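You operate a simulated robot arm through the tools that you are given. There is no shell and no other tool. Be economical: measure what you need, move in short steps, check, and stop when the job is done.

Carry out the task below with a simulated two-armed robot. There is one attempt and no reset: what you move stays moved.

## Task
Pick up the purple brush with one hand, pass it to the other hand and put it on the shelf of the blue table.

It is judged by the outcome, as a careful person would: the job done as asked, and still so three seconds after it is handed in. It fails if anything else is knocked over, pushed out of place, dropped, spilled or broken.

## Robot
Two 7-joint arms with three-finger grippers on one trunk, on a base that drives. Base frame: it is fixed to the floor where the robot stands at the start and does not move with it; the origin is under the middle of the robot, x ahead of it, y to its left, z up; the surface under the hand at the start is at about z = 85. Units: cm, degrees, N and s.
The left shoulder is at the start at [7, 14.6, 116.3], the right one opposite. With the tool pointing down near the work surface each hand reaches from about 30 to 68 cm from the robot's upright axis, wherever it stands, measured 20 degrees to its own side. Places, roughly: purple brush (4x4x11 cm) [50, -10, 90]; shelf of the blue table [-160, -50, 40]. Payload 2.2 kg a hand.
The TCP of each hand is the grasp point between the finger pads, 2.8 cm short of the fingertips. In the tool frame z runs along the fingers and y along their closing line. The gripper opens to 10.2 cm. The gripper's body begins 7.1 cm behind the TCP.
Orientation is that of the tool frame in the base frame, as [roll, pitch, yaw] about the fixed x, y, z axes, in that order (R = Rz(yaw) Ry(pitch) Rx(roll)). With the fingers straight down and closing along the base's y, the tool's x points along the base's -x, its y along +y and its z along -z.

## Interface
- The arms move only by the tool step_arm. It takes "left_moves", "right_moves" or both (then of equal length, played together; a hand with none holds still); each is a list of rows, each a list of 7 numbers: the turn, a rotation vector about the tool's x, y, z in degrees, then the shift along the tool's x, y, z in cm, then the finger opening in cm, from 0 to 10.2. In form: [[rx, ry, rz, dx, dy, dz, jaw], ...]. A call has 1 to 20 rows; each row shifts and turns the commanded pose from where the row before left it, along the tool's axes as they then stand. A row lasts 0.2 s, in which the tool goes at most 5 cm and 8.6 degrees; a call with a longer step from one row to the next is refused whole, and so is a gripper value outside its range. A pose out of reach is approached as far as the arm can. The call stops where the force on the tool passes 40 N (or 10 N more than at its start, if that is more) or the arm is blocked; 0.2 s more then pass. Each finger halts on what it meets, pressing with about 24 N; the grip force reading is that of the motor and also rises with nothing between the fingers. The clock runs only during rows and for 0.2 s after the last one: add rows that do not move to give the fingers time. It gives the time, the measured TCP pose, the force on the tool (base axes), the opening and the grip force at its end, in the units of the frame above (readings bear some noise), with the torque about the TCP (base axes, N m) and any sound that the robot's microphone picked up.
- Cameras (640 x 400 px; columns grow to the right, rows downward): "scene" is now at [12.83, -3.43, 138.52]; the picture's right is [-0.43, -0.90, 0.00], its down [-0.57, 0.27, -0.78] and it looks along [0.70, -0.33, -0.63] (base axes); focal length 254 px, centre (320, 200). "left" rides on the left gripper at [7.2, 3.8, -8.6] in its tool frame; the picture's right is [-0.46, 0.89, 0.00], its down [-0.60, -0.32, -0.73] and it looks along [-0.65, -0.34, 0.68] (tool axes); focal length 256 px, centre (320, 200). "right" rides on the right gripper at [6.9, 4.4, -8.6] in its tool frame; the picture's right is [-0.53, 0.85, 0.00], its down [-0.58, -0.36, -0.73] and it looks along [-0.62, -0.39, 0.68] (tool axes); focal length 256 px, centre (320, 200). There is no depth. A picture from a camera that has moved, and an enlarged one, comes with that camera's place and axes in the base frame and with its lens.
- grab_frame(camera): a new picture of that camera. No time passes.
- raise_lower(by): slides the trunk up (or, below 0, down) by that many cm; the arms and the scene camera ride with it, the base frame stays. It gives what a move gives, with no picture.
- base_move(legs): drives the robot by 1 to 6 legs, each [ahead, left, turn to the left] in cm, cm and degrees, along the robot's own axes; the way and the turn of a leg run together, so that a leg with both is an arc; at most 150 cm and 180 degrees a leg. The arms and the cameras ride along, it lands a little off, and it stops where it bumps. It gives what a move gives.
- head_to(pan, tilt): turns the head with the scene camera to pan (to the left, within 86 degrees either way) and tilt (down, from -29 to 69), counted from straight ahead of the robot. It gives what a move gives.
- zoom(camera, box): a new picture of the part [left, top, right, bottom] of that camera's present view, enlarged. No time passes.
- sign_off(): hands the job in; it is judged then, once.

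Work in short steps. Places have to be worked out from the pictures, the camera data and where the tool is seen: move nearer, look again, correct. Check each grasp and each placing, and mend what went wrong. You have 120 turns and 100 pictures in all, those below and enlarged ones among them. Open the grippers and draw the arms clear of the work before you hand the job in, unless the task says otherwise; then end with one line.

The tools are called after "Emit:" by a JSON object that holds its "fn" and its "kwargs". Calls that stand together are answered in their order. step_arm: Moves the arms, as the interface text tells. Its arguments: {"type":"object","properties":{"left_moves":{"type":"array","items":{"type":"array","items":{"type":"number"}}},"right_moves":{"type":"array","items":{"type":"array","items":{"type":"number"}}}},"required":[]} The other tools are called the same way: raise_lower (by) slides the trunk up or down; base_move (legs) drives the base; head_to (pan, tilt) turns the head that bears the scene camera; grab_frame (camera) takes a picture; zoom (camera, box) takes an enlarged picture of a part of a camera's view; sign_off () hands the job in.

At the start:

```text
time: 0.0
left_position: [52.12, 5.39, 107.53]
left_tcp_rot: [-180.0, 0.0, 179.9]
left_contact_force: [0.1, 0.4, 0.8]
left_moment: [-0.01, -0.03, 0.01]
left_gripper_width: 10.17
left_grasp_force: 0.1
right_position: [43.96, -36.63, 117.1]
right_tcp_rot: [180.0, 0.1, -180.0]
right_contact_force: [0.3, 0.6, 0.4]
right_moment: [-0.02, -0.01, -0.01]
right_gripper_width: 10.2
right_grasp_force: 0.1
trunk travel left (down, up): [-70.0, 24.0]
robot x, y, heading: [0.27, -0.14, 0.0]
head pan, tilt: [-25.4, 39.1]
```

scene: 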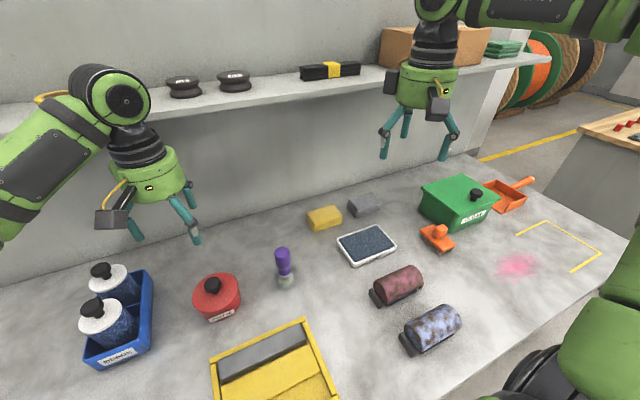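
right: 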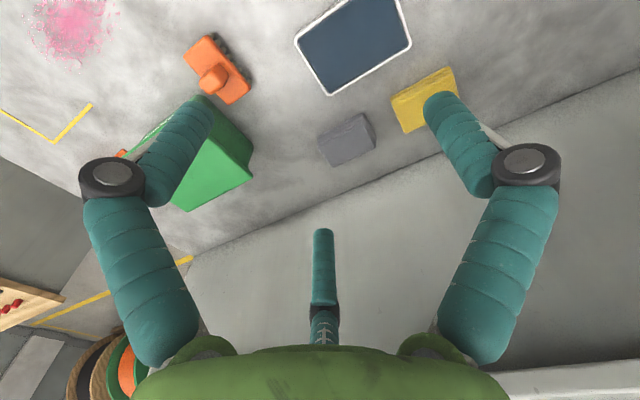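
left: 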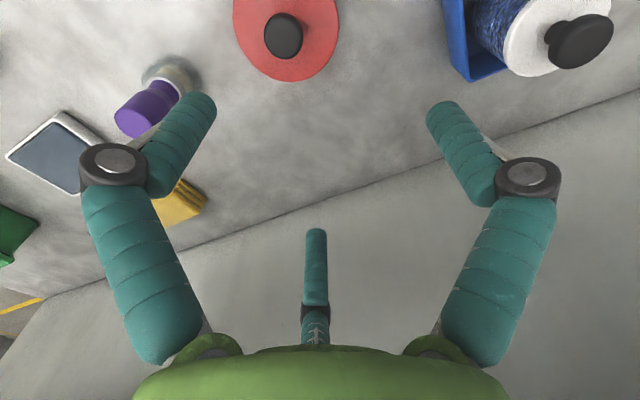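

I judge the brush to be upright at about [48, -11]. I'll zoom in on it to see its parts and what stands around it.

Emit:
{"fn": "zoom", "kwargs": {"camera": "scene", "box": [180, 200, 380, 325]}}

Emit:
{"fn": "head_to", "kwargs": {"pan": -86, "tilt": 20}}

Emit:
{"fn": "grab_frame", "kwargs": {"camera": "scene"}}

```text
3.20 times, centred on (280, 262) of scene
camera zoom: at [12.83, -3.43, 138.52], right [-0.43, -0.9, 0.0], down [-0.57, 0.27, -0.78], along [0.7, -0.33, -0.63], focal length 813 px, centre (448, 0)
```

zoom: 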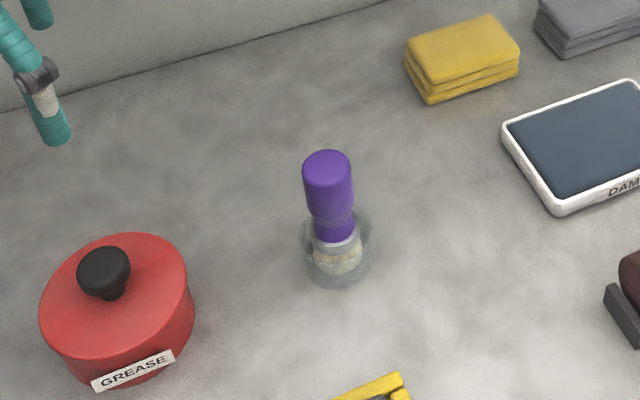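

```text
time: 1.3
left_position: [52.05, 5.36, 107.58]
left_tcp_rot: [179.9, 0.1, -179.9]
left_contact_force: [-0.6, -0.2, 0.4]
left_moment: [0.01, 0.03, -0.02]
left_gripper_width: 10.19
left_grasp_force: 0.0
right_position: [43.88, -36.78, 117.1]
right_tcp_rot: [-180.0, -0.1, -179.9]
right_contact_force: [-0.2, -0.1, 0.8]
right_moment: [0.0, 0.02, 0.02]
right_gripper_width: 10.22
right_grasp_force: 0.1
trunk travel left (down, up): [-70.0, 24.0]
robot x, y, heading: [-0.03, 0.14, 0.3]
head pan, tilt: [-85.9, 20.0]
```

```text
95 pictures are left
camera scene: at [5.76, -9.05, 141.53], right [-1.0, -0.07, 0.0], down [-0.02, 0.34, -0.94], along [0.07, -0.94, -0.34], focal length 254 px, centre (320, 200)
```

scene: 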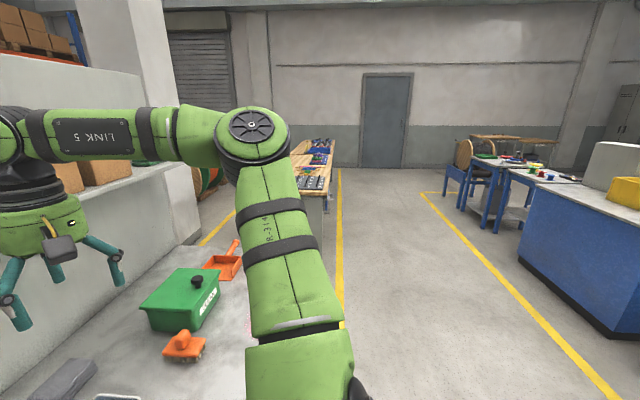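

The blue table is off to the right rear. Around the foot of the brush there is a glassy ring, so I'll look closer with the left hand's camera and turn the head back.

Emit:
{"fn": "zoom", "kwargs": {"camera": "left", "box": [90, 30, 250, 130]}}

Emit:
{"fn": "zoom", "kwargs": {"camera": "scene", "box": [400, 110, 640, 260]}}

Emit:
{"fn": "head_to", "kwargs": {"pan": -20, "tilt": 45}}

Emit:
{"fn": "zoom", "kwargs": {"camera": "scene", "box": [240, 150, 400, 250]}}

```text
4.00 times, centred on (170, 80) of left
camera zoom: at [44.96, 9.42, 116.16], right [0.46, 0.89, 0.0], down [0.6, -0.32, 0.73], along [0.65, -0.34, -0.68], focal length 1024 px, centre (920, 680)
```

zoom: 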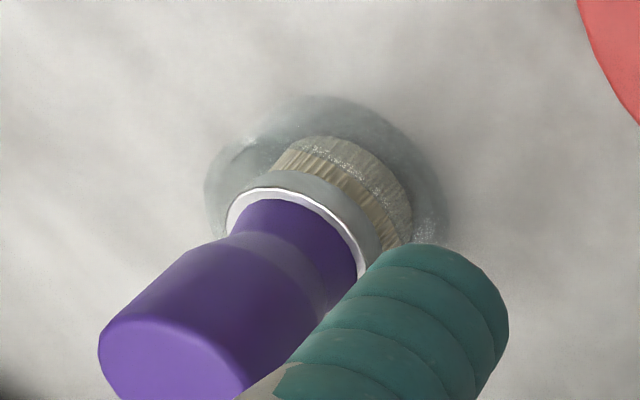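

```text
2.67 times, centred on (520, 185) of scene
camera zoom: at [5.76, -9.05, 141.53], right [-1.0, -0.07, 0.0], down [-0.02, 0.34, -0.94], along [0.07, -0.94, -0.34], focal length 678 px, centre (-213, 240)
```

zoom: 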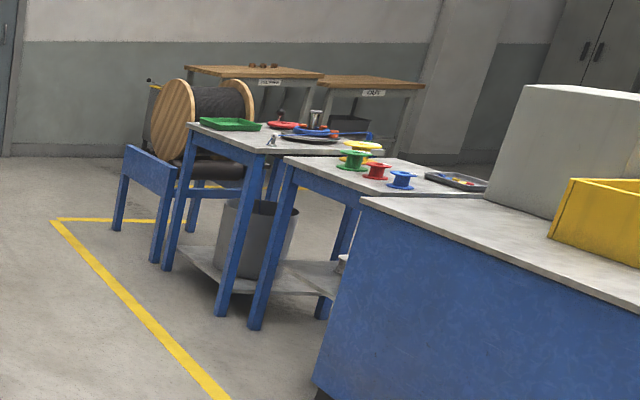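

```text
time: 2.7
left_position: [52.15, 5.36, 107.6]
left_tcp_rot: [-180.0, 0.0, -179.9]
left_contact_force: [-0.2, -0.7, 0.1]
left_moment: [-0.02, 0.04, -0.01]
left_gripper_width: 10.19
left_grasp_force: 0.1
right_position: [44.01, -36.8, 117.04]
right_tcp_rot: [-179.9, 0.0, -180.0]
right_contact_force: [0.3, 0.9, -0.5]
right_moment: [-0.01, 0.01, 0.01]
right_gripper_width: 10.21
right_grasp_force: 0.0
trunk travel left (down, up): [-70.0, 24.0]
robot x, y, heading: [-0.02, -0.16, 0.1]
head pan, tilt: [-20.0, 45.0]
```

```text
4.00 times, centred on (320, 200) of scene
camera zoom: at [12.73, -2.55, 137.67], right [-0.34, -0.94, 0.0], down [-0.66, 0.24, -0.71], along [0.66, -0.24, -0.71], focal length 1016 px, centre (320, 200)
```

zoom: 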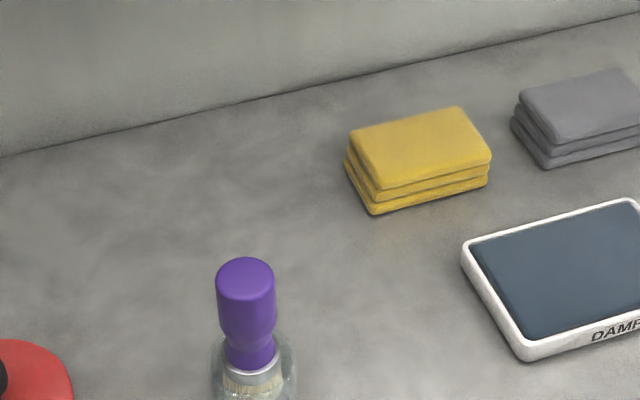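

The ring could be a puddle or a low glass; I'll zoom in tight to tell which.

Emit:
{"fn": "zoom", "kwargs": {"camera": "scene", "box": [276, 205, 340, 265]}}

```text
6.67 times, centred on (308, 235) of scene
camera zoom: at [12.73, -2.55, 137.67], right [-0.34, -0.94, 0.0], down [-0.66, 0.24, -0.71], along [0.66, -0.24, -0.71], focal length 1694 px, centre (400, -33)
```

zoom: 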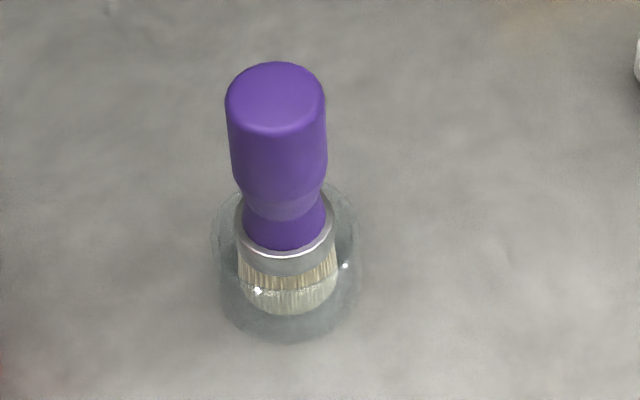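

The outline is taller than a flat puddle would be, so the brush seems to stand in a low clear glass and must be lifted straight up. I'll bring the right hand over it at about [47.7, -10.6] and shift the left hand aside.

Emit:
{"fn": "step_arm", "kwargs": {"right_moves": [[0, 0, 0, -0.6, 4.35, 0, 10.2], [0, 0, 0, -0.6, 4.35, 0, 10.2], [0, 0, 0, -0.6, 4.35, 0, 10.2], [0, 0, 0, -0.6, 4.35, 0, 10.2], [0, 0, 0, -0.6, 4.35, 0, 10.2], [0, 0, 0, -0.6, 4.35, 0, 10.2], [0, 0, 0, 0, 0, 2.5, 10.2], [0, 0, 0, 0, 0, 2.5, 10.2], [0, 0, 0, 0, 0, 0, 10.2]], "left_moves": [[0, 0, 0, 0, 2, -2, 10.2], [0, 0, 0, 0, 2, -2, 10.2], [0, 0, 0, 0, 2, -2, 10.2], [0, 0, 0, 0, 2, -2, 10.2], [0, 0, 0, 0, 2, 0, 10.2], [0, 0, 0, 0, 2, 0, 10.2], [0, 0, 0, 0, 0, 0, 10.2], [0, 0, 0, 0, 0, 0, 10.2], [0, 0, 0, 0, 0, 0, 10.2]]}}

Emit:
{"fn": "grab_frame", "kwargs": {"camera": "right"}}

Emit:
{"fn": "grab_frame", "kwargs": {"camera": "scene"}}

```text
time: 4.7
left_position: [52.05, 17.52, 115.51]
left_tcp_rot: [-180.0, -0.1, 180.0]
left_contact_force: [-0.1, 0.1, 0.9]
left_moment: [-0.05, -0.02, -0.01]
left_gripper_width: 10.21
left_grasp_force: 0.0
right_position: [46.95, -14.87, 112.07]
right_tcp_rot: [-179.9, 0.0, -180.0]
right_contact_force: [-0.9, 0.4, -0.5]
right_moment: [-0.04, -0.02, 0.04]
right_gripper_width: 10.19
right_grasp_force: 0.0
right hand out of reach, approached as far as the arm can: row 6
trunk travel left (down, up): [-70.0, 24.0]
robot x, y, heading: [0.12, 0.04, -0.0]
head pan, tilt: [-20.0, 45.0]
```

```text
90 pictures are left
camera right: at [40.04, -10.53, 120.71], right [0.53, 0.85, 0.0], down [0.58, -0.36, 0.73], along [0.62, -0.39, -0.68], focal length 256 px, centre (320, 200)
```

right: 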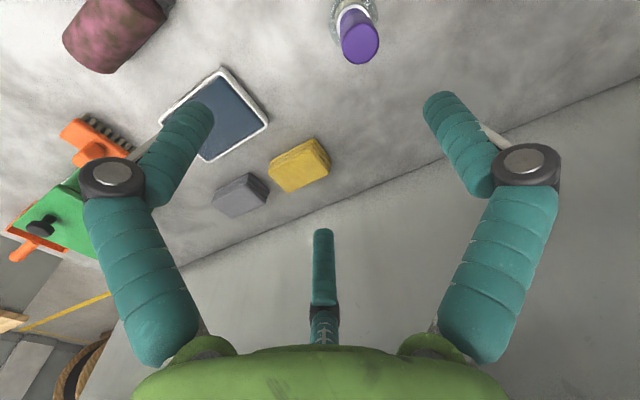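

```text
89 pictures are left
camera scene: at [12.65, -2.51, 137.67], right [-0.34, -0.94, 0.0], down [-0.66, 0.24, -0.71], along [0.67, -0.24, -0.71], focal length 254 px, centre (320, 200)
```

scene: 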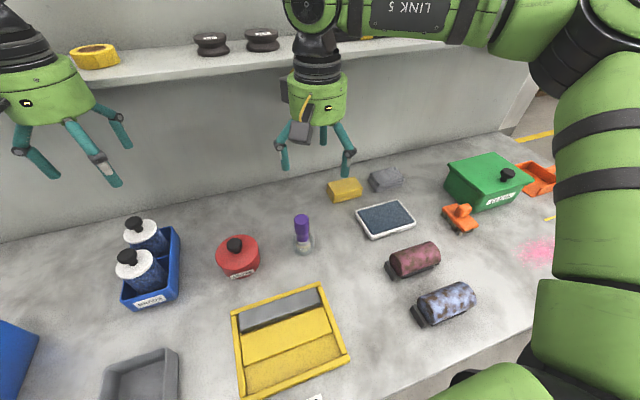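

The right arm runs out of reach inward at y ≈ -15. I'll drive the base 10 cm to the left so the brush lies better on the right side; both hands are well above the objects.

Emit:
{"fn": "base_move", "kwargs": {"legs": [[0, 10, 0]]}}

Emit:
{"fn": "grab_frame", "kwargs": {"camera": "right"}}

```text
time: 5.8
left_position: [52.2, 27.18, 115.64]
left_tcp_rot: [179.9, 0.0, -180.0]
left_contact_force: [-0.3, 0.0, -0.1]
left_moment: [-0.02, 0.04, 0.0]
left_gripper_width: 10.19
left_grasp_force: 0.1
right_position: [47.03, -5.13, 111.99]
right_tcp_rot: [179.9, 0.0, -180.0]
right_contact_force: [-0.3, -0.7, 0.5]
right_moment: [-0.01, -0.01, 0.0]
right_gripper_width: 10.2
right_grasp_force: 0.0
trunk travel left (down, up): [-70.0, 24.0]
robot x, y, heading: [0.21, 9.76, 0.2]
head pan, tilt: [-20.0, 45.0]
```

```text
88 pictures are left
camera right: at [40.12, -0.81, 120.68], right [0.53, 0.85, 0.0], down [0.58, -0.37, 0.73], along [0.62, -0.39, -0.68], focal length 256 px, centre (320, 200)
```

right: 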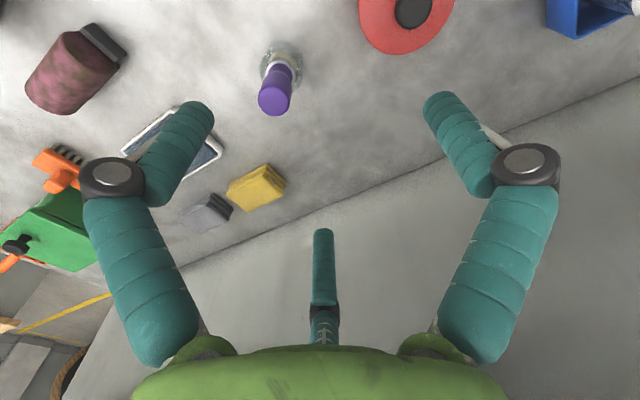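

The brush now triangulates to [47.65, -10.8]. I'll centre over it and come down to z ≈ 101, then check.

Emit:
{"fn": "step_arm", "kwargs": {"right_moves": [[0, 0, 0, -0.6, -2.9, 0, 10.2], [0, 0, 0, 0, -2.8, 0, 10.2], [0, 0, 0, 0, 0, 2.5, 10.2], [0, 0, 0, 0, 0, 2.5, 10.2], [0, 0, 0, 0, 0, 2.5, 10.2], [0, 0, 0, 0, 0, 2.5, 10.2], [0, 0, 0, 0, 0, 0, 10.2]]}}

Emit:
{"fn": "grab_frame", "kwargs": {"camera": "right"}}

Emit:
{"fn": "zoom", "kwargs": {"camera": "scene", "box": [240, 120, 480, 270]}}

```text
time: 7.4
left_position: [52.03, 27.29, 115.51]
left_tcp_rot: [180.0, 0.0, -180.0]
left_contact_force: [-0.4, -0.3, 0.7]
left_moment: [0.0, -0.01, -0.01]
left_gripper_width: 10.23
left_grasp_force: 0.2
right_position: [47.58, -10.7, 101.92]
right_tcp_rot: [-179.9, 0.0, 180.0]
right_contact_force: [0.0, 0.2, 0.6]
right_moment: [0.0, -0.03, 0.03]
right_gripper_width: 10.18
right_grasp_force: 0.0
trunk travel left (down, up): [-70.0, 24.0]
robot x, y, heading: [-0.24, 10.07, -0.0]
head pan, tilt: [-20.0, 45.0]
```

```text
87 pictures are left
camera right: at [40.73, -6.46, 110.54], right [0.53, 0.85, 0.0], down [0.58, -0.36, 0.73], along [0.62, -0.39, -0.68], focal length 256 px, centre (320, 200)
```

right: 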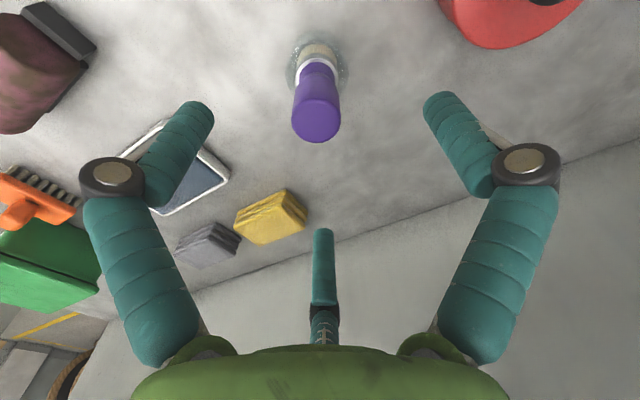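

```text
2.67 times, centred on (360, 195) of scene
camera zoom: at [12.69, 7.33, 137.67], right [-0.34, -0.94, 0.0], down [-0.66, 0.24, -0.71], along [0.66, -0.24, -0.71], focal length 678 px, centre (213, 213)
```

zoom: 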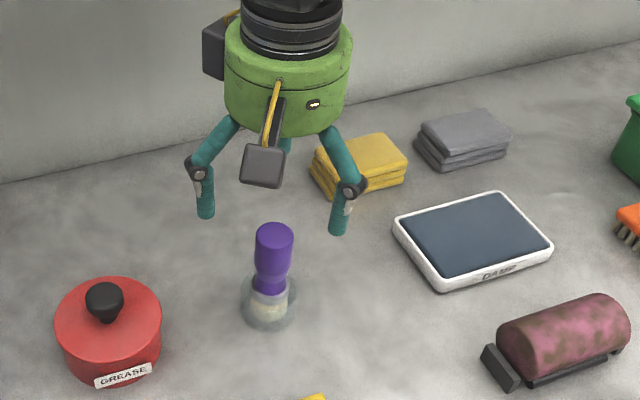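

The brush lies between the fingers, about 0.4 cm towards -y from the centre. The wrist view also shows a central rod ending about 2.7 cm above the TCP, so I'll stop with the TCP at z ≈ 94.6, before the brush top meets it.

Emit:
{"fn": "step_arm", "kwargs": {"right_moves": [[0, 0, 0, -0.1, -0.35, 1, 10.2], [0, 0, 0, 0, 0, 2, 10.2], [0, 0, 0, 0, 0, 2, 10.2], [0, 0, 0, 0, 0, 1, 10.2], [0, 0, 0, 0, 0, 0.7, 10.2], [0, 0, 0, 0, 0, 0.6, 10.2], [0, 0, 0, 0, 0, 0, 10.2]]}}

Emit:
{"fn": "grab_frame", "kwargs": {"camera": "right"}}

Emit:
{"fn": "zoom", "kwargs": {"camera": "scene", "box": [240, 160, 400, 260]}}

```text
time: 9.0
left_position: [52.16, 27.35, 115.42]
left_tcp_rot: [180.0, 0.0, 180.0]
left_contact_force: [0.4, 0.3, 0.2]
left_moment: [0.0, 0.01, 0.0]
left_gripper_width: 10.21
left_grasp_force: 0.1
right_position: [47.61, -11.03, 94.61]
right_tcp_rot: [180.0, 0.0, 179.9]
right_contact_force: [-0.2, -0.1, 0.1]
right_moment: [-0.02, 0.02, 0.0]
right_gripper_width: 10.2
right_grasp_force: 0.0
trunk travel left (down, up): [-70.0, 24.0]
robot x, y, heading: [-0.03, 9.86, -0.3]
head pan, tilt: [-20.0, 45.0]
```

```text
85 pictures are left
camera right: at [40.78, -6.68, 103.32], right [0.53, 0.85, 0.0], down [0.58, -0.36, 0.73], along [0.62, -0.39, -0.68], focal length 256 px, centre (320, 200)
```

right: 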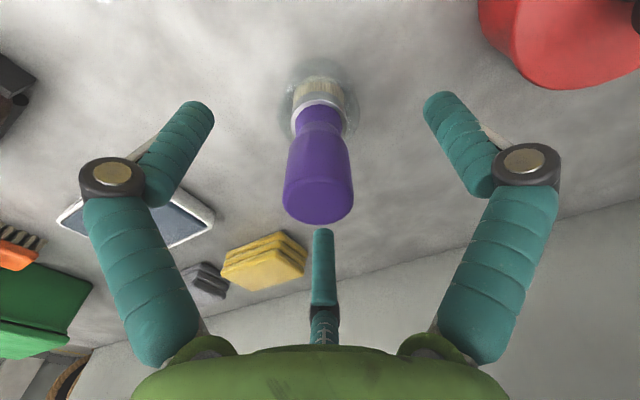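

```text
4.00 times, centred on (320, 210) of scene
camera zoom: at [12.72, 7.36, 137.66], right [-0.34, -0.94, 0.0], down [-0.66, 0.24, -0.71], along [0.66, -0.24, -0.71], focal length 1016 px, centre (320, 160)
```

zoom: 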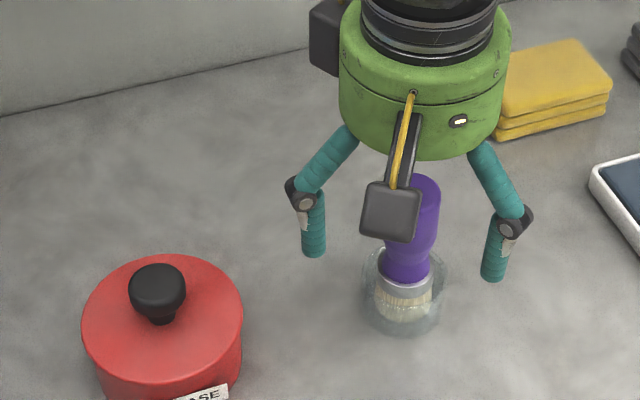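

The brush is centred within a few mm and the fingertips are well above the glass. Closing gently on the handle.

Emit:
{"fn": "step_arm", "kwargs": {"right_moves": [[0, 0, 0, 0, 0, 0, 8], [0, 0, 0, 0, 0, 0, 6], [0, 0, 0, 0, 0, 0, 4.5], [0, 0, 0, 0, 0, 0, 3.5], [0, 0, 0, 0, 0, 0, 2], [0, 0, 0, 0, 0, 0, 1], [0, 0, 0, 0, 0, 0, 1]]}}

Emit:
{"fn": "zoom", "kwargs": {"camera": "scene", "box": [240, 160, 400, 260]}}

```text
time: 10.6
left_position: [52.06, 27.4, 115.58]
left_tcp_rot: [-179.9, 0.1, -179.9]
left_contact_force: [-0.2, 0.3, 0.6]
left_moment: [0.01, 0.0, -0.01]
left_gripper_width: 10.2
left_grasp_force: 0.1
right_position: [47.71, -11.07, 94.79]
right_tcp_rot: [-180.0, 0.0, 179.9]
right_contact_force: [0.4, -0.7, -0.1]
right_moment: [-0.01, 0.01, -0.04]
right_gripper_width: 3.12
right_grasp_force: 24.1
trunk travel left (down, up): [-70.0, 24.0]
robot x, y, heading: [0.01, 9.77, 0.1]
head pan, tilt: [-20.0, 45.0]
```

```text
4.00 times, centred on (320, 210) of scene
camera zoom: at [12.73, 7.37, 137.66], right [-0.34, -0.94, 0.0], down [-0.66, 0.24, -0.71], along [0.66, -0.24, -0.71], focal length 1016 px, centre (320, 160)
```

zoom: 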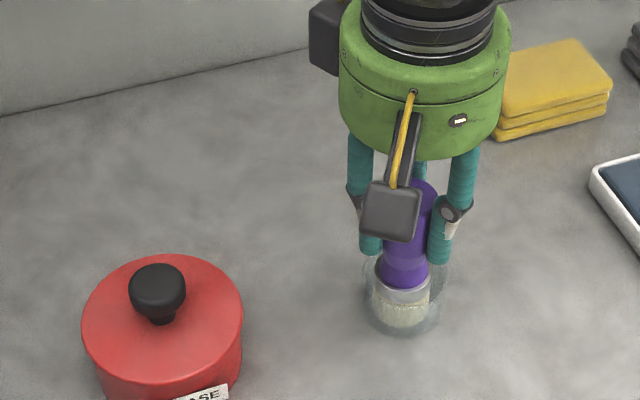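

Gripped at 3.1 cm with 24 N. I'll lift straight up, slowly at first, and check that the glass stays.

Emit:
{"fn": "step_arm", "kwargs": {"right_moves": [[0, 0, 0, 0, 0, -0.5, 1], [0, 0, 0, 0, 0, -0.5, 1], [0, 0, 0, 0, 0, -1, 1], [0, 0, 0, 0, 0, -1, 1], [0, 0, 0, 0, 0, -1, 1], [0, 0, 0, 0, 0, -1, 1], [0, 0, 0, 0, 0, -1.5, 1], [0, 0, 0, 0, 0, -1.5, 1], [0, 0, 0, 0, 0, 0, 1]]}}

Emit:
{"fn": "zoom", "kwargs": {"camera": "scene", "box": [240, 160, 400, 260]}}

```text
time: 12.6
left_position: [52.08, 27.37, 115.4]
left_tcp_rot: [-180.0, 0.1, 179.9]
left_contact_force: [-0.1, 0.4, 0.3]
left_moment: [0.0, 0.0, -0.01]
left_gripper_width: 10.2
left_grasp_force: 0.0
right_position: [47.74, -10.98, 102.74]
right_tcp_rot: [-180.0, 0.0, 179.9]
right_contact_force: [-0.2, 0.4, -0.2]
right_moment: [-0.01, -0.01, 0.0]
right_gripper_width: 3.12
right_grasp_force: 24.2
trunk travel left (down, up): [-70.0, 24.0]
robot x, y, heading: [-0.03, 9.89, 0.0]
head pan, tilt: [-20.0, 45.0]
```

```text
4.00 times, centred on (320, 210) of scene
camera zoom: at [12.76, 7.36, 137.66], right [-0.34, -0.94, 0.0], down [-0.66, 0.24, -0.71], along [0.66, -0.24, -0.71], focal length 1016 px, centre (320, 160)
```

zoom: 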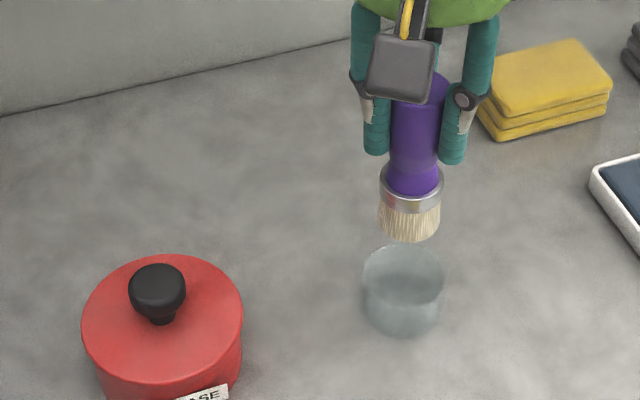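

The glass stays put and the brush is clear of it. I'll raise it further to z ≈ 115 and then back the base away from the table.

Emit:
{"fn": "step_arm", "kwargs": {"right_moves": [[0, 0, 0, 0, 0, -2.5, 1], [0, 0, 0, 0, 0, -2.5, 1], [0, 0, 0, 0, 0, -2.5, 1], [0, 0, 0, 0, 0, -2.5, 1], [0, 0, 0, 0, 0, -2.5, 1], [0, 0, 0, 0, 0, 0, 1]]}}

Emit:
{"fn": "base_move", "kwargs": {"legs": [[-55, 0, 0]]}}

Emit:
{"fn": "head_to", "kwargs": {"pan": -86, "tilt": 25}}

Emit:
{"fn": "grab_frame", "kwargs": {"camera": "scene"}}

```text
time: 14.0
left_position: [52.11, 27.38, 115.46]
left_tcp_rot: [180.0, 0.0, 180.0]
left_contact_force: [-0.9, -0.5, -0.1]
left_moment: [0.0, 0.04, -0.02]
left_gripper_width: 10.18
left_grasp_force: 0.0
right_position: [47.61, -11.24, 115.32]
right_tcp_rot: [180.0, 0.1, 180.0]
right_contact_force: [-0.2, -0.6, -1.3]
right_moment: [-0.02, 0.01, -0.04]
right_gripper_width: 3.1
right_grasp_force: 24.0
trunk travel left (down, up): [-70.0, 24.0]
robot x, y, heading: [-0.13, 9.69, 0.0]
head pan, tilt: [-20.0, 45.0]
```

```text
time: 17.2
left_position: [-1.66, 26.97, 115.53]
left_tcp_rot: [180.0, -0.1, 179.3]
left_contact_force: [0.1, -0.6, 0.4]
left_moment: [-0.01, 0.01, 0.0]
left_gripper_width: 10.2
left_grasp_force: 0.1
right_position: [-6.61, -11.5, 115.35]
right_tcp_rot: [180.0, 0.0, 179.3]
right_contact_force: [0.0, 0.2, -0.9]
right_moment: [-0.01, 0.02, 0.01]
right_gripper_width: 3.08
right_grasp_force: 23.7
trunk travel left (down, up): [-70.0, 24.0]
robot x, y, heading: [-54.05, 10.53, -0.6]
head pan, tilt: [-20.0, 45.0]
```

```text
time: 18.5
left_position: [-1.74, 26.95, 115.55]
left_tcp_rot: [-180.0, 0.0, 179.3]
left_contact_force: [0.2, -0.4, -0.1]
left_moment: [-0.02, -0.02, 0.01]
left_gripper_width: 10.22
left_grasp_force: 0.0
right_position: [-6.82, -11.49, 115.25]
right_tcp_rot: [179.9, -0.1, 179.2]
right_contact_force: [0.3, 0.5, -0.3]
right_moment: [-0.04, -0.01, -0.01]
right_gripper_width: 3.11
right_grasp_force: 23.9
trunk travel left (down, up): [-70.0, 24.0]
robot x, y, heading: [-53.8, 10.06, -0.8]
head pan, tilt: [-85.9, 25.0]
```

```text
81 pictures are left
camera scene: at [-48.42, 1.16, 140.72], right [-1.0, -0.06, 0.0], down [-0.03, 0.42, -0.91], along [0.05, -0.9, -0.42], focal length 254 px, centre (320, 200)
```

scene: 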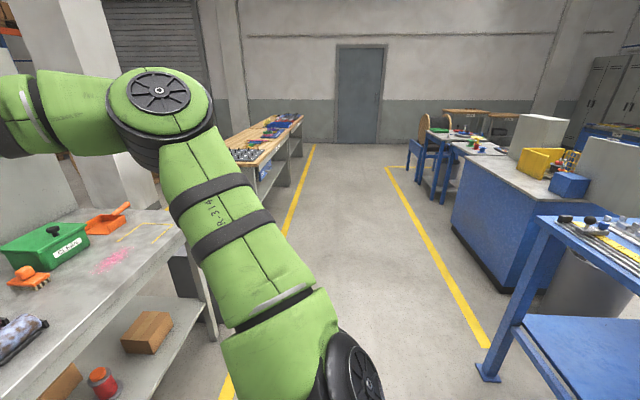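

The blue table with its lower blue shelf shows at the bottom right. I'll turn in place 90° to the right and look at it.

Emit:
{"fn": "base_move", "kwargs": {"legs": [[0, 0, -90]]}}

Emit:
{"fn": "head_to", "kwargs": {"pan": -60, "tilt": 30}}

Emit:
{"fn": "grab_frame", "kwargs": {"camera": "scene"}}

```text
time: 22.7
left_position: [-36.48, -41.82, 115.54]
left_tcp_rot: [180.0, 0.0, 90.1]
left_contact_force: [-0.1, 0.5, -0.1]
left_moment: [0.01, 0.03, -0.02]
left_gripper_width: 10.19
left_grasp_force: 0.1
right_position: [-74.98, -37.43, 115.29]
right_tcp_rot: [-179.9, -0.1, 90.1]
right_contact_force: [1.0, -0.2, -0.3]
right_moment: [-0.03, 0.03, 0.03]
right_gripper_width: 3.09
right_grasp_force: 24.0
trunk travel left (down, up): [-70.0, 24.0]
robot x, y, heading: [-53.95, 10.21, -89.8]
head pan, tilt: [-85.9, 25.0]
```

```text
time: 23.6
left_position: [-36.42, -41.87, 115.55]
left_tcp_rot: [180.0, 0.0, 90.3]
left_contact_force: [-0.1, 0.4, -0.4]
left_moment: [0.0, -0.02, 0.03]
left_gripper_width: 10.19
left_grasp_force: 0.0
right_position: [-75.0, -37.45, 115.45]
right_tcp_rot: [179.9, 0.0, 90.3]
right_contact_force: [-0.2, 0.0, -0.6]
right_moment: [-0.02, -0.02, -0.02]
right_gripper_width: 3.08
right_grasp_force: 23.5
trunk travel left (down, up): [-70.0, 24.0]
robot x, y, heading: [-53.97, 10.27, -89.7]
head pan, tilt: [-60.0, 30.0]
```

```text
80 pictures are left
camera scene: at [-61.77, 0.87, 139.93], right [-0.5, 0.86, 0.0], down [0.43, 0.25, -0.87], along [-0.75, -0.44, -0.5], focal length 254 px, centre (320, 200)
```

scene: 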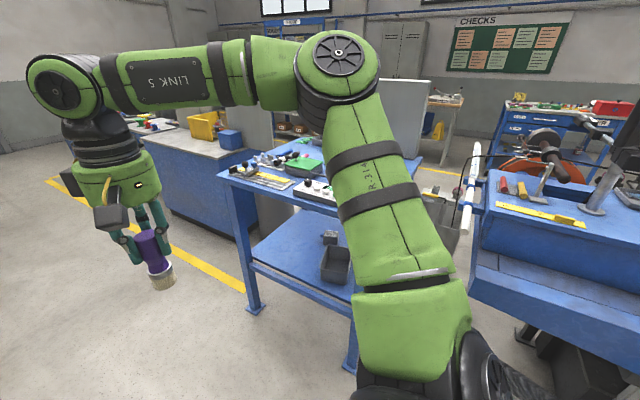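

The table's open front edge is about x = -130, y from -86 to -21, with a dark box on the shelf near y ≈ -44. I'll turn to face it and slide left to y ≈ -50.

Emit:
{"fn": "base_move", "kwargs": {"legs": [[0, 0, -90], [0, 60, 0]]}}

Emit:
{"fn": "head_to", "kwargs": {"pan": 0, "tilt": 40}}

Emit:
{"fn": "grab_frame", "kwargs": {"camera": "scene"}}

```text
time: 30.8
left_position: [-106.95, -65.52, 115.49]
left_tcp_rot: [180.0, 0.0, -0.8]
left_contact_force: [1.0, -0.5, -0.4]
left_moment: [0.0, -0.04, -0.03]
left_gripper_width: 10.2
left_grasp_force: 0.1
right_position: [-101.75, -26.91, 115.26]
right_tcp_rot: [179.9, 0.0, -0.9]
right_contact_force: [0.3, 0.4, -0.3]
right_moment: [0.0, 0.0, 0.0]
right_gripper_width: 3.08
right_grasp_force: 23.5
trunk travel left (down, up): [-70.0, 24.0]
robot x, y, heading: [-54.69, -48.84, 179.2]
head pan, tilt: [-60.0, 30.0]
```

```text
time: 32.1
left_position: [-106.96, -65.69, 115.48]
left_tcp_rot: [-180.0, 0.0, -0.8]
left_contact_force: [-0.4, -0.1, -0.2]
left_moment: [-0.01, 0.02, -0.03]
left_gripper_width: 10.24
left_grasp_force: 0.0
right_position: [-101.76, -27.01, 115.39]
right_tcp_rot: [179.9, 0.1, -1.0]
right_contact_force: [-0.1, 0.5, -0.7]
right_moment: [0.01, 0.02, -0.03]
right_gripper_width: 3.07
right_grasp_force: 24.6
trunk travel left (down, up): [-70.0, 24.0]
robot x, y, heading: [-54.86, -48.51, 179.3]
head pan, tilt: [0.0, 40.0]
```

```text
79 pictures are left
camera scene: at [-68.01, -48.44, 138.39], right [0.01, 1.0, 0.0], down [0.64, -0.01, -0.77], along [-0.77, 0.01, -0.64], focal length 254 px, centre (320, 200)
```

scene: 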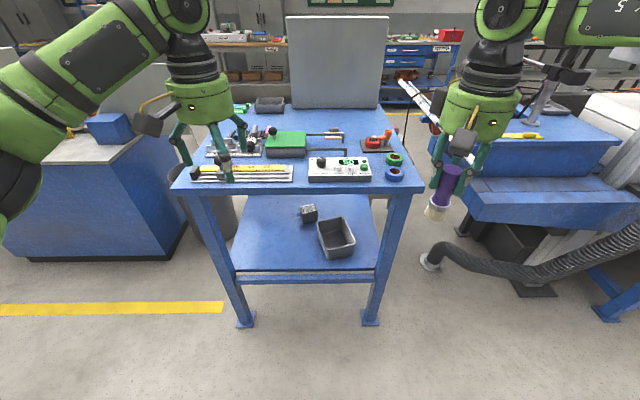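

Table top is about z = 91, the shelf about z = 41, with free room on the left of the shelf at about [-146, -66]. I'll back off 20 cm for a free-air handover, then bring the right hand inward and down while the left draws back and pitches to point 40° below horizontal.

Emit:
{"fn": "base_move", "kwargs": {"legs": [[-22, 0, 0]]}}

Emit:
{"fn": "step_arm", "kwargs": {"right_moves": [[0, 0, 0, 0, 0.8, 2.0, 1], [0, 0, 0, 0, 0.8, 2.0, 1], [0, 0, 0, 0, 0.8, 2.0, 1], [0, 0, 0, 0, 0.8, 2.0, 1], [0, 0, 0, 0, 0.8, 2.0, 1], [0, 0, 0, 0, 0.8, 2.0, 1], [0, 0, 0, 0, 0.8, 0, 1], [0, 0, 0, 0, 0, 0, 1]], "left_moves": [[0, 0, 0, 3, 0, 0, 10.2], [0, 0, 0, 3, 0, 0, 10.2], [0, 0, 0, 3, 0, 0, 10.2], [0, 0, 0, 3, 0, 0, 10.2], [0, -7, 0, 0, 0, 0, 10.2], [0, -7, 0, 0, 0, 0, 10.2], [0, -7, 0, 0, 0, 0, 10.2], [0, 0, 0, 0, 0, 0, 10.2]]}}

Emit:
{"fn": "grab_frame", "kwargs": {"camera": "scene"}}

```text
time: 33.8
left_position: [-85.1, -65.86, 115.44]
left_tcp_rot: [180.0, -0.1, -0.8]
left_contact_force: [-0.1, 0.6, 0.4]
left_moment: [-0.02, -0.01, -0.02]
left_gripper_width: 10.22
left_grasp_force: 0.1
right_position: [-79.95, -27.4, 115.2]
right_tcp_rot: [180.0, -0.1, -0.8]
right_contact_force: [-0.1, 0.5, -0.8]
right_moment: [0.0, 0.0, 0.0]
right_gripper_width: 3.07
right_grasp_force: 24.1
trunk travel left (down, up): [-70.0, 24.0]
robot x, y, heading: [-32.6, -49.18, 179.0]
head pan, tilt: [0.0, 40.0]
```

```text
time: 35.6
left_position: [-72.91, -66.1, 115.42]
left_tcp_rot: [180.0, 21.0, -0.8]
left_contact_force: [-0.6, 0.9, 0.1]
left_moment: [0.01, -0.01, 0.02]
left_gripper_width: 10.21
left_grasp_force: 0.1
right_position: [-79.86, -32.94, 103.33]
right_tcp_rot: [-180.0, 0.0, -0.8]
right_contact_force: [0.6, -0.6, 0.2]
right_moment: [0.02, 0.01, 0.0]
right_gripper_width: 3.09
right_grasp_force: 23.4
trunk travel left (down, up): [-70.0, 24.0]
robot x, y, heading: [-32.5, -49.27, 179.2]
head pan, tilt: [0.0, 40.0]
```

```text
78 pictures are left
camera scene: at [-45.99, -48.72, 138.39], right [0.01, 1.0, 0.0], down [0.64, -0.01, -0.77], along [-0.77, 0.01, -0.64], focal length 254 px, centre (320, 200)
```

scene: 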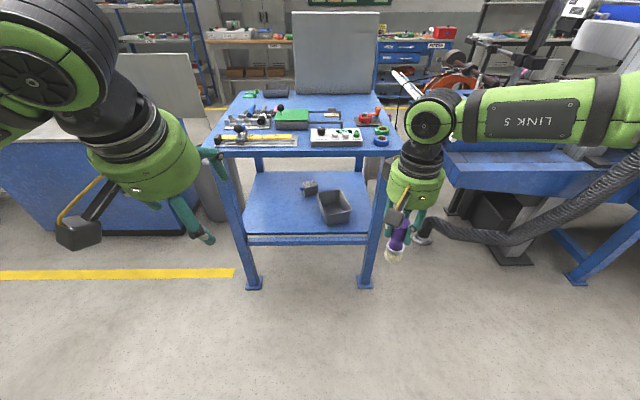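

Both hands moved as commanded. I'll finish the left pitch to 50°, lower it, and draw the right hand further inward to see how far it reaches.

Emit:
{"fn": "step_arm", "kwargs": {"right_moves": [[0, 0, 0, 0, 0.8, 0, 1], [0, 0, 0, 0, 0.8, 0, 1], [0, 0, 0, 0, 0.8, 0, 1], [0, 0, 0, 0, 0.8, 0, 1], [0, 0, 0, 0, 0.8, 0, 1], [0, 0, 0, 0, 0.8, 0, 1], [0, 0, 0, 0, 0.8, 0, 1], [0, 0, 0, 0, 0, 0, 1]], "left_moves": [[0, -7.25, 0, 0, 0, 0, 10.2], [0, -7.25, 0, 0, 0, 0, 10.2], [0, -7.25, 0, 0, 0, 0, 10.2], [0, -7.25, 0, 0, 0, 0, 10.2], [0, 0, 0, 3.6, 0, 0, 10.2], [0, 0, 0, 3.6, 0, 1.5, 10.2], [0, 0, 0, 3.6, 0, 2.2, 10.2], [0, 0, 0, 2.6, 0, 2.2, 10.2]]}}

Emit:
{"fn": "grab_frame", "kwargs": {"camera": "left"}}

Emit:
{"fn": "grab_frame", "kwargs": {"camera": "scene"}}

```text
time: 37.4
left_position: [-78.2, -63.48, 107.29]
left_tcp_rot: [180.0, 50.0, -0.9]
left_contact_force: [-0.5, 0.7, 0.0]
left_moment: [-0.01, 0.02, 0.0]
left_gripper_width: 10.19
left_grasp_force: 0.1
left hand out of reach, approached as far as the arm can: row 4, 5, 6, 7, 8
right_position: [-78.88, -36.9, 103.35]
right_tcp_rot: [179.9, -0.1, -0.8]
right_contact_force: [-0.2, -0.2, -1.1]
right_moment: [0.01, -0.01, 0.01]
right_gripper_width: 3.05
right_grasp_force: 24.1
right hand out of reach, approached as far as the arm can: row 5, 6, 7
trunk travel left (down, up): [-70.0, 24.0]
robot x, y, heading: [-32.56, -49.32, 179.3]
head pan, tilt: [0.0, 40.0]
```

```text
77 pictures are left
camera left: at [-66.97, -67.15, 107.22], right [-0.31, -0.88, 0.36], down [0.18, 0.31, 0.93], along [-0.93, 0.35, 0.06], focal length 256 px, centre (320, 200)
```

left: 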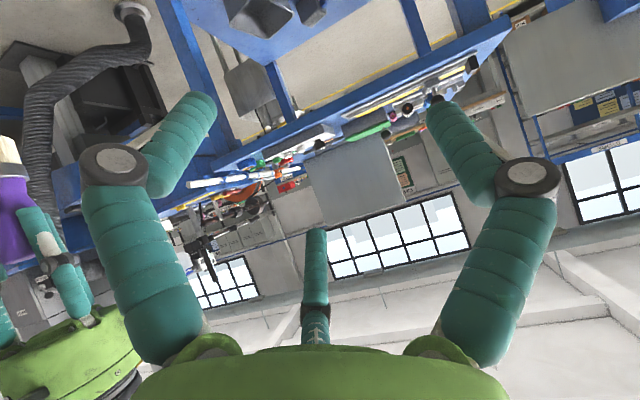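

```text
76 pictures are left
camera scene: at [-46.0, -48.8, 138.39], right [0.01, 1.0, 0.0], down [0.64, -0.01, -0.77], along [-0.77, 0.01, -0.64], focal length 254 px, centre (320, 200)
```

scene: 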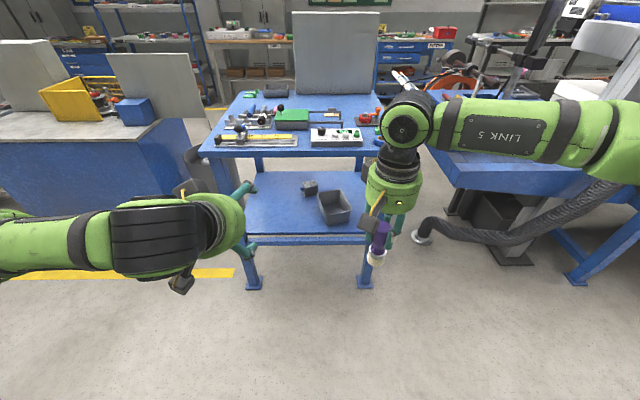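

Both arms sit near their inner limits here. Further out it should be easier, so I'll bring the right hand forward to F ≈ 59 and inward with a small yaw. The left hand yaws 40° to the right so it can approach diagonally.

Emit:
{"fn": "step_arm", "kwargs": {"right_moves": [[0, 0, 5, -2.4, 0, 0, 1], [0, 0, 5, -2.4, 0, 0, 1], [0, 0, 5, -2.4, 0, 0, 1], [0, 0, 5, -2.4, 0, 0, 1], [0, 0, 0, -2.4, 1.2, 0, 1], [0, 0, 0, -1.2, 1.5, 0, 1], [0, 0, 0, -1.2, 1.5, 0, 1], [0, 0, 0, -0.6, 1.5, 0, 1], [0, 0, 0, 0, 0, 0, 1]], "left_moves": [[0, -6, 0, 0, 0, 0, 10.2], [6.13, 0, 5.14, 0, 0, 0, 10.2], [6.13, 0, 5.14, 0, 0, 0, 10.2], [6.13, 0, 5.14, 0, 0, 0, 10.2], [6.13, 0, 5.14, 0, 0, 0, 10.2], [6.13, 0, 5.14, 0, 0, 0, 10.2], [0, 0, 0, 0, 0, 0, 10.2], [0, 0, 0, 0, 0, 0, 10.2], [0, 0, 0, 0, 0, 0, 10.2]]}}

Emit:
{"fn": "grab_frame", "kwargs": {"camera": "scene"}}

Emit:
{"fn": "grab_frame", "kwargs": {"camera": "left"}}

```text
time: 39.4
left_position: [-80.03, -63.01, 107.52]
left_tcp_rot: [173.5, 54.6, -46.1]
left_contact_force: [-0.3, 0.4, -0.2]
left_moment: [0.0, -0.01, -0.01]
left_gripper_width: 10.22
left_grasp_force: 0.1
left hand out of reach, approached as far as the arm can: row 1, 2
right_position: [-85.91, -30.46, 103.66]
right_tcp_rot: [180.0, -0.1, -20.7]
right_contact_force: [0.1, 0.4, 0.4]
right_moment: [0.03, 0.0, 0.0]
right_gripper_width: 3.07
right_grasp_force: 23.8
right hand out of reach, approached as far as the arm can: row 1, 2, 3, 4, 5, 6, 7, 8
trunk travel left (down, up): [-70.0, 24.0]
robot x, y, heading: [-32.71, -49.02, 179.1]
head pan, tilt: [0.0, 40.0]
```

```text
75 pictures are left
camera scene: at [-45.97, -48.76, 138.39], right [0.01, 1.0, 0.0], down [0.64, -0.01, -0.77], along [-0.77, 0.01, -0.64], focal length 254 px, centre (320, 200)
```

scene: 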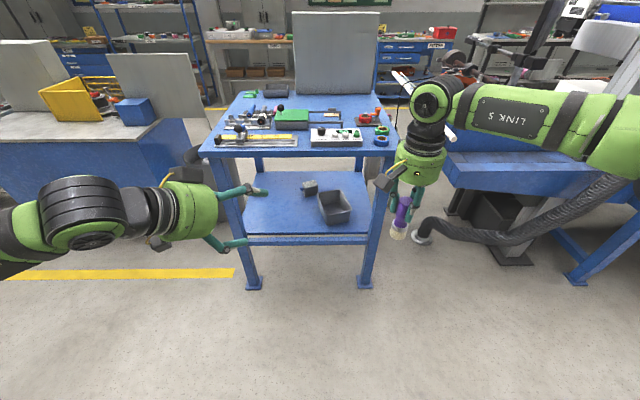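

```text
74 pictures are left
camera left: at [-73.95, -73.03, 106.92], right [-0.76, -0.48, 0.44], down [0.43, 0.13, 0.89], along [-0.48, 0.87, 0.11], focal length 256 px, centre (320, 200)
```

left: 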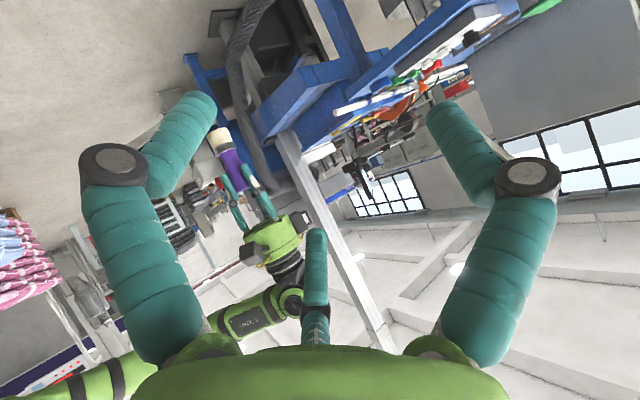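

The right hand is limited near [-85.9, -30.5, 103.7], but the left now points freely toward it. I'll level the left closing line and move it to about 12 cm short of the brush, with its TCP 6 cm below the right TCP.

Emit:
{"fn": "step_arm", "kwargs": {"left_moves": [[0, 0, -4.6, 0, 0, 0, 10.2], [0, 0, 0, 0.085, -2.74, 2.0, 10.2], [0, 0, 0, 0.085, -2.74, 2.0, 10.2], [0, 0, 0, 0.085, -2.74, 2.0, 10.2], [0, 0, 0, 0.085, -2.74, 2.0, 10.2], [0, 0, 0, 0.085, -2.74, 2.0, 10.2], [0, 0, 0, 0.085, -2.74, 2.0, 10.2], [0, 0, 0, 0, 0, 0, 10.2]]}}

Emit:
{"fn": "grab_frame", "kwargs": {"camera": "scene"}}

Emit:
{"fn": "grab_frame", "kwargs": {"camera": "left"}}

```text
time: 41.2
left_position: [-77.32, -44.17, 100.21]
left_tcp_rot: [179.9, 54.8, -38.0]
left_contact_force: [0.1, -0.3, -0.7]
left_moment: [0.02, -0.01, 0.0]
left_gripper_width: 10.2
left_grasp_force: 0.1
right_position: [-85.82, -30.53, 103.66]
right_tcp_rot: [-180.0, 0.1, -20.8]
right_contact_force: [0.1, -1.1, -1.3]
right_moment: [0.01, -0.01, -0.03]
right_gripper_width: 3.08
right_grasp_force: 24.0
trunk travel left (down, up): [-70.0, 24.0]
robot x, y, heading: [-32.7, -49.19, 179.3]
head pan, tilt: [0.0, 40.0]
```

```text
73 pictures are left
camera scene: at [-45.96, -48.84, 138.39], right [0.01, 1.0, 0.0], down [0.64, -0.01, -0.77], along [-0.77, 0.01, -0.64], focal length 254 px, centre (320, 200)
```

scene: 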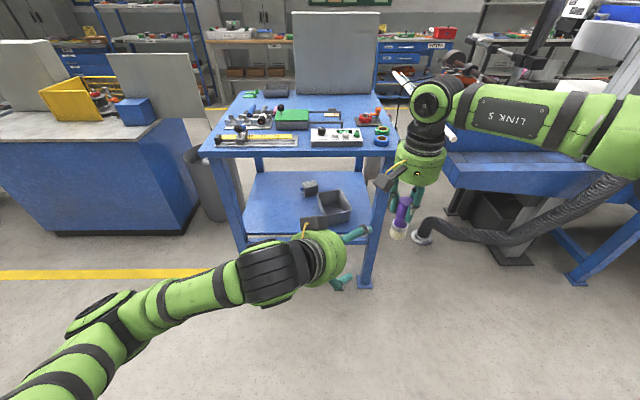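

```text
72 pictures are left
camera left: at [-70.75, -53.85, 99.33], right [-0.76, -0.53, 0.38], down [0.39, 0.1, 0.92], along [-0.52, 0.84, 0.13], focal length 256 px, centre (320, 200)
```

left: 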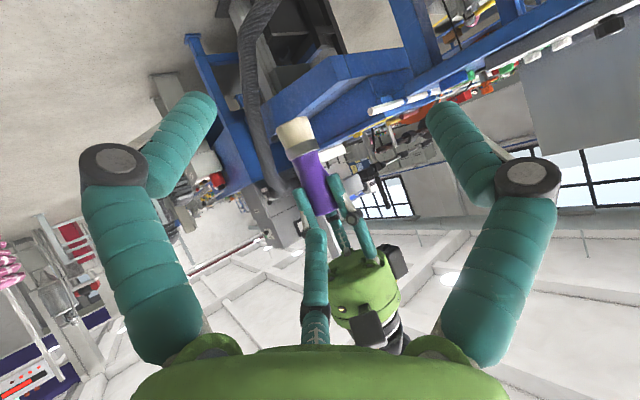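

The left hand reaches well. I'll zoom in on the brush to find the ferrule and its position relative to both hands.

Emit:
{"fn": "zoom", "kwargs": {"camera": "left", "box": [250, 90, 410, 250]}}

Emit:
{"fn": "zoom", "kwargs": {"camera": "scene", "box": [340, 140, 460, 250]}}

```text
2.50 times, centred on (330, 170) of left
camera zoom: at [-70.75, -53.85, 99.33], right [-0.76, -0.53, 0.38], down [0.39, 0.1, 0.92], along [-0.52, 0.84, 0.13], focal length 640 px, centre (295, 275)
```

zoom: 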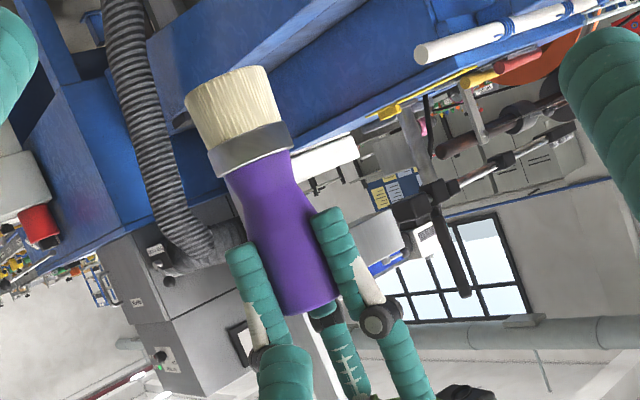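

```text
3.64 times, centred on (400, 195) of scene
camera zoom: at [-45.96, -48.84, 138.39], right [0.01, 1.0, 0.0], down [0.64, -0.01, -0.77], along [-0.77, 0.01, -0.64], focal length 924 px, centre (29, 218)
```

zoom: 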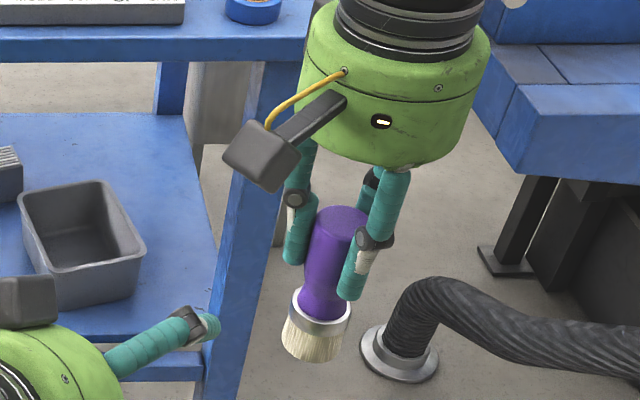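

The brush bottom is at z ≈ 94.4 and the ferrule centre at about 97.8, on the axis [-85.8, -30.5]. I'll align the left hand laterally and in height, staying 10 cm short.

Emit:
{"fn": "step_arm", "kwargs": {"left_moves": [[0, 0, 0, -0.29, -1.83, 1.83, 10.2], [0, 0, 0, -0.29, -1.83, 1.83, 10.2], [0, 0, 0, -0.29, -1.83, 1.83, 10.2], [0, 0, 0, 0, 0, 0, 10.2]]}}

Emit:
{"fn": "grab_frame", "kwargs": {"camera": "left"}}

Emit:
{"fn": "grab_frame", "kwargs": {"camera": "scene"}}

```text
time: 42.2
left_position: [-78.04, -36.95, 97.79]
left_tcp_rot: [179.9, 54.7, -37.9]
left_contact_force: [-0.2, -0.3, 0.0]
left_moment: [-0.02, -0.01, -0.03]
left_gripper_width: 10.19
left_grasp_force: 0.0
right_position: [-86.0, -30.56, 103.63]
right_tcp_rot: [179.9, -0.1, -20.8]
right_contact_force: [1.3, -0.5, -1.6]
right_moment: [0.02, 0.02, -0.01]
right_gripper_width: 3.06
right_grasp_force: 24.1
trunk travel left (down, up): [-70.0, 24.0]
robot x, y, heading: [-32.61, -49.15, 179.0]
head pan, tilt: [0.0, 40.0]
```

```text
69 pictures are left
camera left: at [-71.4, -46.62, 96.82], right [-0.76, -0.53, 0.38], down [0.39, 0.1, 0.92], along [-0.52, 0.84, 0.13], focal length 256 px, centre (320, 200)
```

left: 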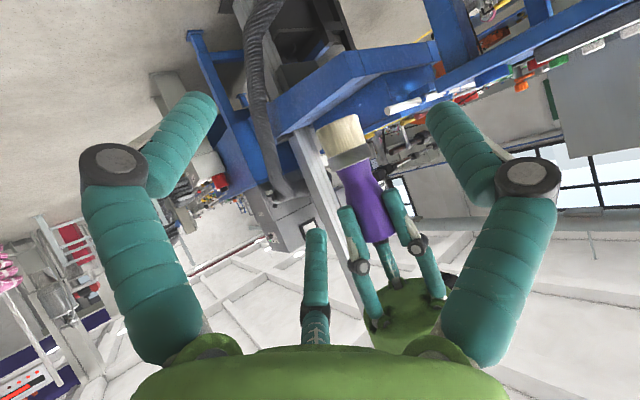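

```text
68 pictures are left
camera scene: at [-45.98, -48.8, 138.39], right [0.01, 1.0, 0.0], down [0.64, -0.01, -0.77], along [-0.77, 0.01, -0.64], focal length 254 px, centre (320, 200)
```

scene: 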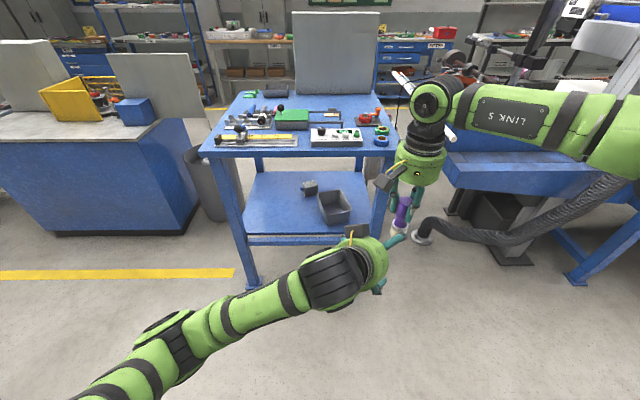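

The brush is dead ahead about 10 cm away, with 0.3 cm lateral error. I'll advance 7 cm horizontally and check clearances.

Emit:
{"fn": "step_arm", "kwargs": {"left_moves": [[0, 0, 0, -1.0, -0.1, 1.43, 10.2], [0, 0, 0, -1.0, -0.1, 1.43, 10.2], [0, 0, 0, -1.0, 0, 1.43, 10.2], [0, 0, 0, -1.0, 0, 1.43, 10.2], [0, 0, 0, 0, 0, 0, 10.2]]}}

Emit:
{"fn": "grab_frame", "kwargs": {"camera": "left"}}

Emit:
{"fn": "zoom", "kwargs": {"camera": "scene", "box": [320, 140, 480, 300]}}

Emit:
{"fn": "grab_frame", "kwargs": {"camera": "right"}}

```text
time: 43.4
left_position: [-83.52, -32.27, 97.7]
left_tcp_rot: [-180.0, 54.7, -38.0]
left_contact_force: [2.9, -0.3, -1.0]
left_moment: [0.0, 0.17, -0.1]
left_gripper_width: 10.2
left_grasp_force: 0.0
right_position: [-85.96, -30.6, 103.64]
right_tcp_rot: [179.9, 0.2, -20.8]
right_contact_force: [-3.1, -0.5, 0.4]
right_moment: [0.02, 0.02, 0.01]
right_gripper_width: 3.07
right_grasp_force: 24.3
trunk travel left (down, up): [-70.0, 24.0]
robot x, y, heading: [-32.73, -49.2, 179.1]
head pan, tilt: [0.0, 40.0]
```

```text
67 pictures are left
camera left: at [-76.82, -42.02, 96.71], right [-0.76, -0.53, 0.38], down [0.39, 0.1, 0.92], along [-0.52, 0.84, 0.13], focal length 256 px, centre (320, 200)
```

left: 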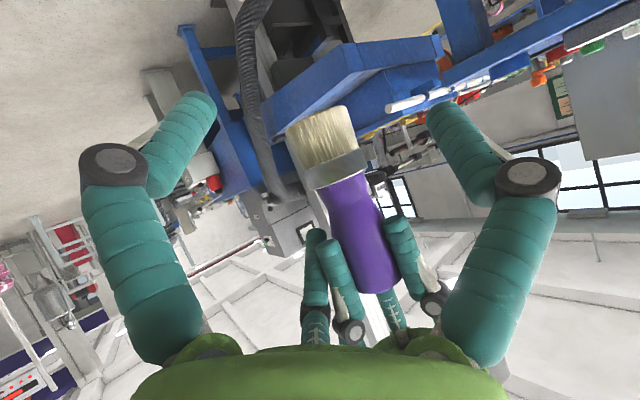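

```text
2.50 times, centred on (400, 220) of scene
camera zoom: at [-45.95, -48.79, 138.39], right [0.01, 1.0, 0.0], down [0.64, -0.01, -0.77], along [-0.77, 0.01, -0.64], focal length 635 px, centre (120, 150)
```

zoom: 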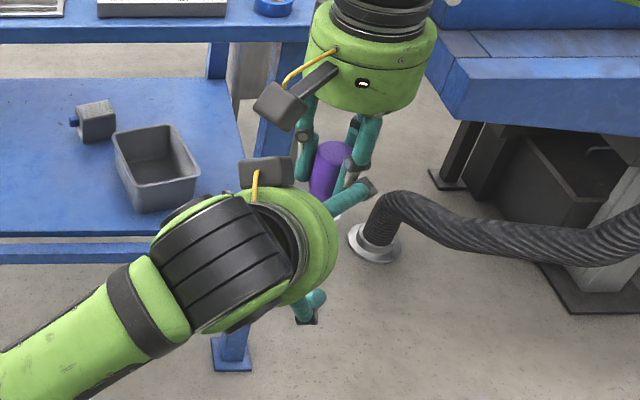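

```text
65 pictures are left
camera right: at [-80.97, -37.07, 112.31], right [-0.8, -0.6, 0.0], down [-0.41, 0.55, 0.73], along [-0.44, 0.58, -0.68], focal length 256 px, centre (320, 200)
```

right: 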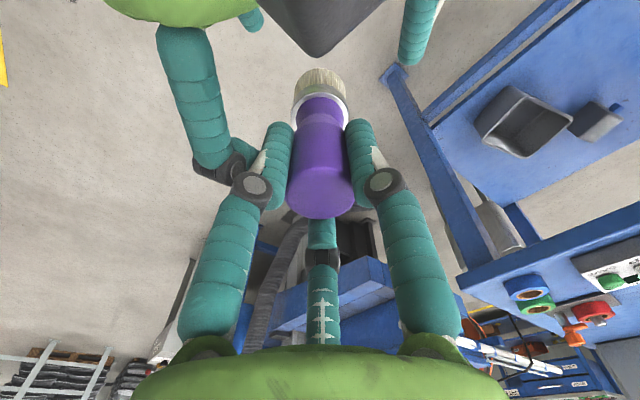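

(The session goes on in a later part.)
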